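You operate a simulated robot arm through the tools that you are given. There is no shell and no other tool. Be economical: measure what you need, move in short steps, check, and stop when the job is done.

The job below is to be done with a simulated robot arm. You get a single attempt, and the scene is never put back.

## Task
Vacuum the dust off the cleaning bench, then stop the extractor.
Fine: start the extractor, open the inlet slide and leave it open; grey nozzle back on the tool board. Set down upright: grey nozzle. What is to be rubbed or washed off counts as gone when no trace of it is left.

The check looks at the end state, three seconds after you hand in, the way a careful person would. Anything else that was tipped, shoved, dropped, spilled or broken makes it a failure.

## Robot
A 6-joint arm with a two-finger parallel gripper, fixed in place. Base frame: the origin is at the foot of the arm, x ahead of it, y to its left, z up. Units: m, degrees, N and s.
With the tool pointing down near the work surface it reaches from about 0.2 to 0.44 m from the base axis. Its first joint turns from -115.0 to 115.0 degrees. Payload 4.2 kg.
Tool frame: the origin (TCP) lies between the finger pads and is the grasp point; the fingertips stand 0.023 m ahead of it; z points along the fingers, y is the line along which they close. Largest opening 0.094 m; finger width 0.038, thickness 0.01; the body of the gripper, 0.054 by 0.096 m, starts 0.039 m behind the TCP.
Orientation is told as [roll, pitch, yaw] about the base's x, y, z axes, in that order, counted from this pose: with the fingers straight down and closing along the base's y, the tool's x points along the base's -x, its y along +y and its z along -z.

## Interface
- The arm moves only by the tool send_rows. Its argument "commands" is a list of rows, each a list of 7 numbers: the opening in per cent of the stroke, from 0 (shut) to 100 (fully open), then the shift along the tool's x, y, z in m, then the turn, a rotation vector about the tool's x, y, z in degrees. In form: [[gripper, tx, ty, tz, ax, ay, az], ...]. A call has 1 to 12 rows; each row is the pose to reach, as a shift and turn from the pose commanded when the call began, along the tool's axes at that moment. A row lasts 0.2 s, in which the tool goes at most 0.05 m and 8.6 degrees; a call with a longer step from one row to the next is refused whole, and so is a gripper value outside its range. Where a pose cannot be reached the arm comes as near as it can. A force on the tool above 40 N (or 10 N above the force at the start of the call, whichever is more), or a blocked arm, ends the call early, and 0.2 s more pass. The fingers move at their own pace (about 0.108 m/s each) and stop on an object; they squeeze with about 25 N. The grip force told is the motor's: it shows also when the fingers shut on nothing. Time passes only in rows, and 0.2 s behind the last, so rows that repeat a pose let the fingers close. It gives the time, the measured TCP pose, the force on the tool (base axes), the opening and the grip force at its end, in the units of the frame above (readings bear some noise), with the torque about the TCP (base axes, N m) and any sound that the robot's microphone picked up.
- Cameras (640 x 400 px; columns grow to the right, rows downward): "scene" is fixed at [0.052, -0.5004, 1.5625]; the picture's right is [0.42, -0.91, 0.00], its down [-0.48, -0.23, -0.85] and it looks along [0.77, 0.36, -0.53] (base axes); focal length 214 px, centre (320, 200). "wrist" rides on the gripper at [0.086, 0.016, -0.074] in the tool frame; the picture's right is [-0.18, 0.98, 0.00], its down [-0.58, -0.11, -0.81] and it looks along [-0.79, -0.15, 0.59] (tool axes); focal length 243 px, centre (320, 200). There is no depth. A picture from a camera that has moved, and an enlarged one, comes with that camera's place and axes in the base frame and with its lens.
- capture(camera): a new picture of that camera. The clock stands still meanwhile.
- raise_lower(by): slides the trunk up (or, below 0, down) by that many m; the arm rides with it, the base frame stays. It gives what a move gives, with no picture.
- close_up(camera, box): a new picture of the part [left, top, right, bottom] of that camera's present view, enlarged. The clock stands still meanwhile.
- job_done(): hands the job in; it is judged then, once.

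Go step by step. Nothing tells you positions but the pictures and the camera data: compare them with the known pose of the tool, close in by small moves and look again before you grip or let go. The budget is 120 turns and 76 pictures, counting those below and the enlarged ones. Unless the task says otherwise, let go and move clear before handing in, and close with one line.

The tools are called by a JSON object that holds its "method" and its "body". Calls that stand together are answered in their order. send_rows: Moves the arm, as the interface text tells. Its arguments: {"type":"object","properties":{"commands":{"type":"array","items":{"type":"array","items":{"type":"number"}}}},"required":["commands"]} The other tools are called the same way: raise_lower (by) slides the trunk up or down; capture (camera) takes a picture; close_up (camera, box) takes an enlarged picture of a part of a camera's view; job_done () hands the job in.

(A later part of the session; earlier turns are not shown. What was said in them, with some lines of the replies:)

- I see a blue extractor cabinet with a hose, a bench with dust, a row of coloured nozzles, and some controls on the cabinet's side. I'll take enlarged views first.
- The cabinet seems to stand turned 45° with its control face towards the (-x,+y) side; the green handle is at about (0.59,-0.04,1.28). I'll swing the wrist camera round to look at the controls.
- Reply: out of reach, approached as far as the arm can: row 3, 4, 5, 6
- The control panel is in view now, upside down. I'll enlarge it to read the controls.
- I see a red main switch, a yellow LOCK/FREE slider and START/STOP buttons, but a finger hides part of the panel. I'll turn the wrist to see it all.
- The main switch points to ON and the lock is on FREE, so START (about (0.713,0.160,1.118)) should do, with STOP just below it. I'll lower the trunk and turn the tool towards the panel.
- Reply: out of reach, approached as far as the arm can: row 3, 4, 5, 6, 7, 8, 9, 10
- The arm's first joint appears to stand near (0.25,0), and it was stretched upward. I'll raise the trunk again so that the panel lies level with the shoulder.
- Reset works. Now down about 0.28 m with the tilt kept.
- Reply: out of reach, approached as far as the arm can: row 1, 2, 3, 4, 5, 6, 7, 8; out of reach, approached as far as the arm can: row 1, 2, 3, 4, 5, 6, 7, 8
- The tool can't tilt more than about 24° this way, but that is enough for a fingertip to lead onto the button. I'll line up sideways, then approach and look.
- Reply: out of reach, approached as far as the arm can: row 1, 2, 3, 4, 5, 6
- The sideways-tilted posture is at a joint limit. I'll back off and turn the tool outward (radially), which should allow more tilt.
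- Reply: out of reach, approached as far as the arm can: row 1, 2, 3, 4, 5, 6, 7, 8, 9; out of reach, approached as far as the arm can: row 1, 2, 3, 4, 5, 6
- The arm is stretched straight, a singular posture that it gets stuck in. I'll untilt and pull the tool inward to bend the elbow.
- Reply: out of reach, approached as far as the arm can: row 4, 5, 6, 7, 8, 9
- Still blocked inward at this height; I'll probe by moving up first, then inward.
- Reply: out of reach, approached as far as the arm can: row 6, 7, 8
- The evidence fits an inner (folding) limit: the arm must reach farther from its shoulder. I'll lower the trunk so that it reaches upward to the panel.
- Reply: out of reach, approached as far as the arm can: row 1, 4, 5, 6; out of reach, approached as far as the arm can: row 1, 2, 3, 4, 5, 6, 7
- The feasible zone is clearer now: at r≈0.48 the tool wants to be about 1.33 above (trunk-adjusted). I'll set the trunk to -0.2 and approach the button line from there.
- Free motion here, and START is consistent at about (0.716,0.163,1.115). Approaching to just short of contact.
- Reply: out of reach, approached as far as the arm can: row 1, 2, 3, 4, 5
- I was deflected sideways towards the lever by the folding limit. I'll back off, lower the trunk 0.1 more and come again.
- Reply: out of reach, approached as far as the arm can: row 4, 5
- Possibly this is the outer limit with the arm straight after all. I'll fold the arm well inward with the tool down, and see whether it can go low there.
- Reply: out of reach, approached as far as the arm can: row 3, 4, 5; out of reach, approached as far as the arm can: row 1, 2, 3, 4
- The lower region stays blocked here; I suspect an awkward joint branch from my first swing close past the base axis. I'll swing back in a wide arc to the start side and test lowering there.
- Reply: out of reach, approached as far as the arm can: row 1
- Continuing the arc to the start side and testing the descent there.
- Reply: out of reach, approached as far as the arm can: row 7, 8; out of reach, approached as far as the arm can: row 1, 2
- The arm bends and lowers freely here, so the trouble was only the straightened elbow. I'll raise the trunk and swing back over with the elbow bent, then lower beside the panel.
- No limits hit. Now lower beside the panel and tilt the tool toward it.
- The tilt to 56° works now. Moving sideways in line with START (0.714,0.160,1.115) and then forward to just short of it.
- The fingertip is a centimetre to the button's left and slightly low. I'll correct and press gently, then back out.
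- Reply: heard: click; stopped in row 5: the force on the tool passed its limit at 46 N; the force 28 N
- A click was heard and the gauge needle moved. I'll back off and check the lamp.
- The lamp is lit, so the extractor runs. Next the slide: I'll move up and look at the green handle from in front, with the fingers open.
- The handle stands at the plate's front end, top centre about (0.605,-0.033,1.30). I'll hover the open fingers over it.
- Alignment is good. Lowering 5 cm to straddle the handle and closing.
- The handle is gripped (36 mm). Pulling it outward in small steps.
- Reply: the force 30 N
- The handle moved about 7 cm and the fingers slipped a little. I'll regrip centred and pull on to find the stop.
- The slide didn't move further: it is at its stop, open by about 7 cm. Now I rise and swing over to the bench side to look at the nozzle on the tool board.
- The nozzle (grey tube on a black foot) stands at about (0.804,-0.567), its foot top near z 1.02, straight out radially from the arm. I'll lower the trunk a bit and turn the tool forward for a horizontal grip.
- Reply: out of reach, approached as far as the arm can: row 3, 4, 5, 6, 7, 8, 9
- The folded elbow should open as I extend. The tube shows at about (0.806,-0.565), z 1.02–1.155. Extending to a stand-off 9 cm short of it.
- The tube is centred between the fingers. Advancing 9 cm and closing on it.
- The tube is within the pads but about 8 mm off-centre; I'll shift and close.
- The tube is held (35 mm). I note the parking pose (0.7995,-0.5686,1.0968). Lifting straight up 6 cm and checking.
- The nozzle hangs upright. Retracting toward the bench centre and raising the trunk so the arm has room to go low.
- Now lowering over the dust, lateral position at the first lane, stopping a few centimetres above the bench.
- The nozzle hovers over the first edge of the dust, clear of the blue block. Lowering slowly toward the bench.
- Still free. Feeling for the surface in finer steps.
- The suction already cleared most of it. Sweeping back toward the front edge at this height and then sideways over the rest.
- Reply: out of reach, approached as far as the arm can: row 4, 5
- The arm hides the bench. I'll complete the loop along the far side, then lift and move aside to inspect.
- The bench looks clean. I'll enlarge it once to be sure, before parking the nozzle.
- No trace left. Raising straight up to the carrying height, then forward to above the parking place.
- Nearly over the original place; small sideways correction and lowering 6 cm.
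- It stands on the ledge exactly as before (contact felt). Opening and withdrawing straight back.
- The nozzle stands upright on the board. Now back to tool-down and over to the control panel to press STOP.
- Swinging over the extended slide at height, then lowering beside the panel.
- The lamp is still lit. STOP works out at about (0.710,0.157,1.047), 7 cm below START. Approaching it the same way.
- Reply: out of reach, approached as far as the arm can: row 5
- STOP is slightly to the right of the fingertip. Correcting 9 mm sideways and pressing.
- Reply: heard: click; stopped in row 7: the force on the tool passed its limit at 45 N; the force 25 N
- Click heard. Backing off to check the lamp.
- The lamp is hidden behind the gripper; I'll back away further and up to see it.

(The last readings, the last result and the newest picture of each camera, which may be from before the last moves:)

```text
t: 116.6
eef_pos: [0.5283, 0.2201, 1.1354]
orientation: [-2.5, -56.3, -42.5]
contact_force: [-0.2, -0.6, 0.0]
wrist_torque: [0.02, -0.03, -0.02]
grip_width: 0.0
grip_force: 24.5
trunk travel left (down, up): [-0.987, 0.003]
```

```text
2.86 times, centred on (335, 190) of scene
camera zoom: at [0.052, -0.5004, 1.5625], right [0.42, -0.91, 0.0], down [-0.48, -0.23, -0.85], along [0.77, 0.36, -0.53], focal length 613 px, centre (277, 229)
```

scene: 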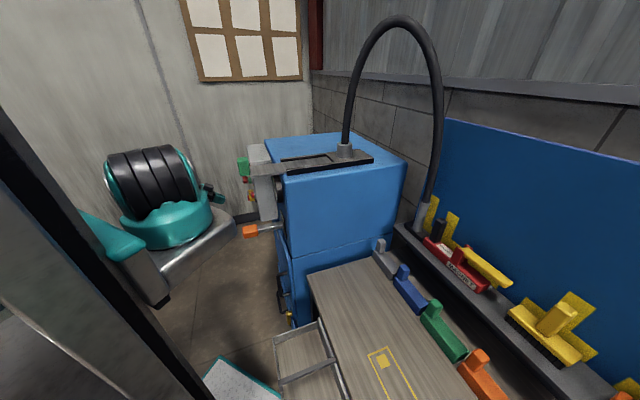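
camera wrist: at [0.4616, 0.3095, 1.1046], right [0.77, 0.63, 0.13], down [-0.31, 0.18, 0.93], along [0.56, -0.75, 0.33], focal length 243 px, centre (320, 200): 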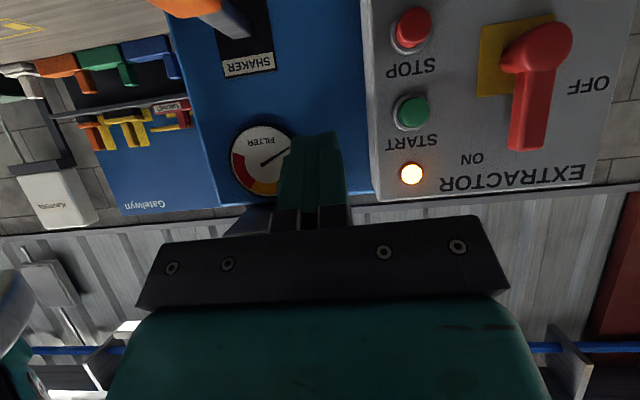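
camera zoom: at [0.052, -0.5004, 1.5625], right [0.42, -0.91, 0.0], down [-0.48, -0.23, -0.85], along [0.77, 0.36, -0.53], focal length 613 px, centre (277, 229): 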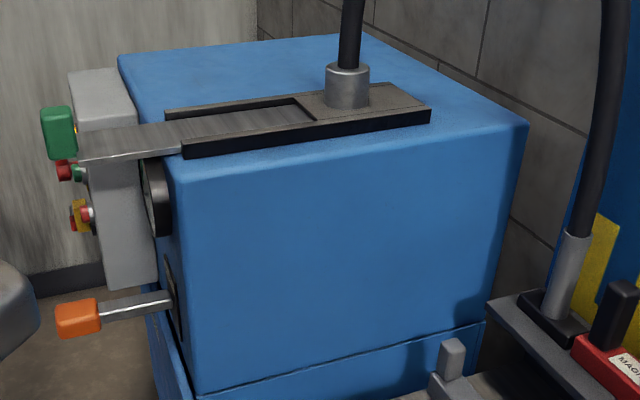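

The lamp is amber now (it was dark at the start), perhaps run-down. I'll wait a few seconds and look again.

{"method": "send_rows", "body": {"commands": [[0, 0, 0, 0, 0, 0, 0], [0, 0, 0, 0, 0, 0, 0], [0, 0, 0, 0, 0, 0, 0], [0, 0, 0, 0, 0, 0, 0], [0, 0, 0, 0, 0, 0, 0], [0, 0, 0, 0, 0, 0, 0], [0, 0, 0, 0, 0, 0, 0], [0, 0, 0, 0, 0, 0, 0], [0, 0, 0, 0, 0, 0, 0], [0, 0, 0, 0, 0, 0, 0], [0, 0, 0, 0, 0, 0, 0], [0, 0, 0, 0, 0, 0, 0]]}}

{"method": "send_rows", "body": {"commands": [[0, 0, 0, 0, 0, 0, 0], [0, 0, 0, 0, 0, 0, 0], [0, 0, 0, 0, 0, 0, 0], [0, 0, 0, 0, 0, 0, 0], [0, 0, 0, 0, 0, 0, 0], [0, 0, 0, 0, 0, 0, 0], [0, 0, 0, 0, 0, 0, 0], [0, 0, 0, 0, 0, 0, 0], [0, 0, 0, 0, 0, 0, 0], [0, 0, 0, 0, 0, 0, 0], [0, 0, 0, 0, 0, 0, 0], [0, 0, 0, 0, 0, 0, 0]]}}

{"method": "capture", "body": {"camera": "wrist"}}

```text
t: 119.2
eef_pos: [0.5279, 0.2204, 1.1348]
orientation: [-2.5, -56.2, -42.6]
contact_force: [0.1, -0.4, 0.3]
wrist_torque: [-0.01, 0.0, -0.01]
grip_width: 0.0
grip_force: 25.1
trunk travel left (down, up): [-0.987, 0.003]
```

```text
t: 121.8
eef_pos: [0.5288, 0.2215, 1.1337]
orientation: [-2.5, -56.2, -42.4]
contact_force: [0.1, 0.1, 0.1]
wrist_torque: [0.0, 0.0, -0.01]
grip_width: 0.0
grip_force: 24.6
trunk travel left (down, up): [-0.987, 0.003]
```

```text
12 pictures are left
camera wrist: at [0.4619, 0.3097, 1.1043], right [0.77, 0.63, 0.13], down [-0.31, 0.18, 0.93], along [0.56, -0.75, 0.33], focal length 243 px, centre (320, 200)
```

wrist: 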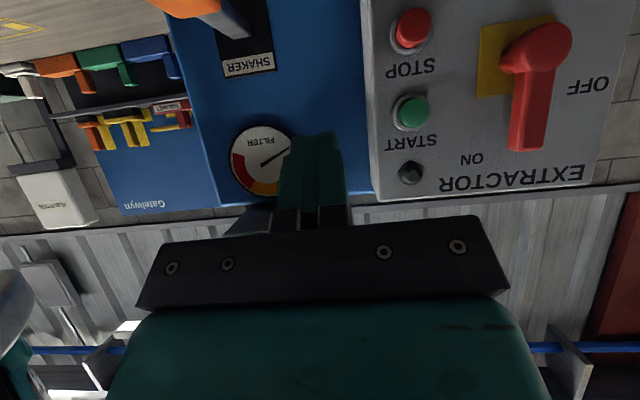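

The lamp has gone out, so the extractor has stopped. The bench is clean, the slide is open, the nozzle stands upright on the board and the arm is clear, so I'm handing in.

{"method": "job_done", "body": {}}

```text
The job is handed in.
```

The bench is vacuumed clean and the grey nozzle is back upright on the tool board. The inlet slide is open, and the extractor is stopped with its lamp out.
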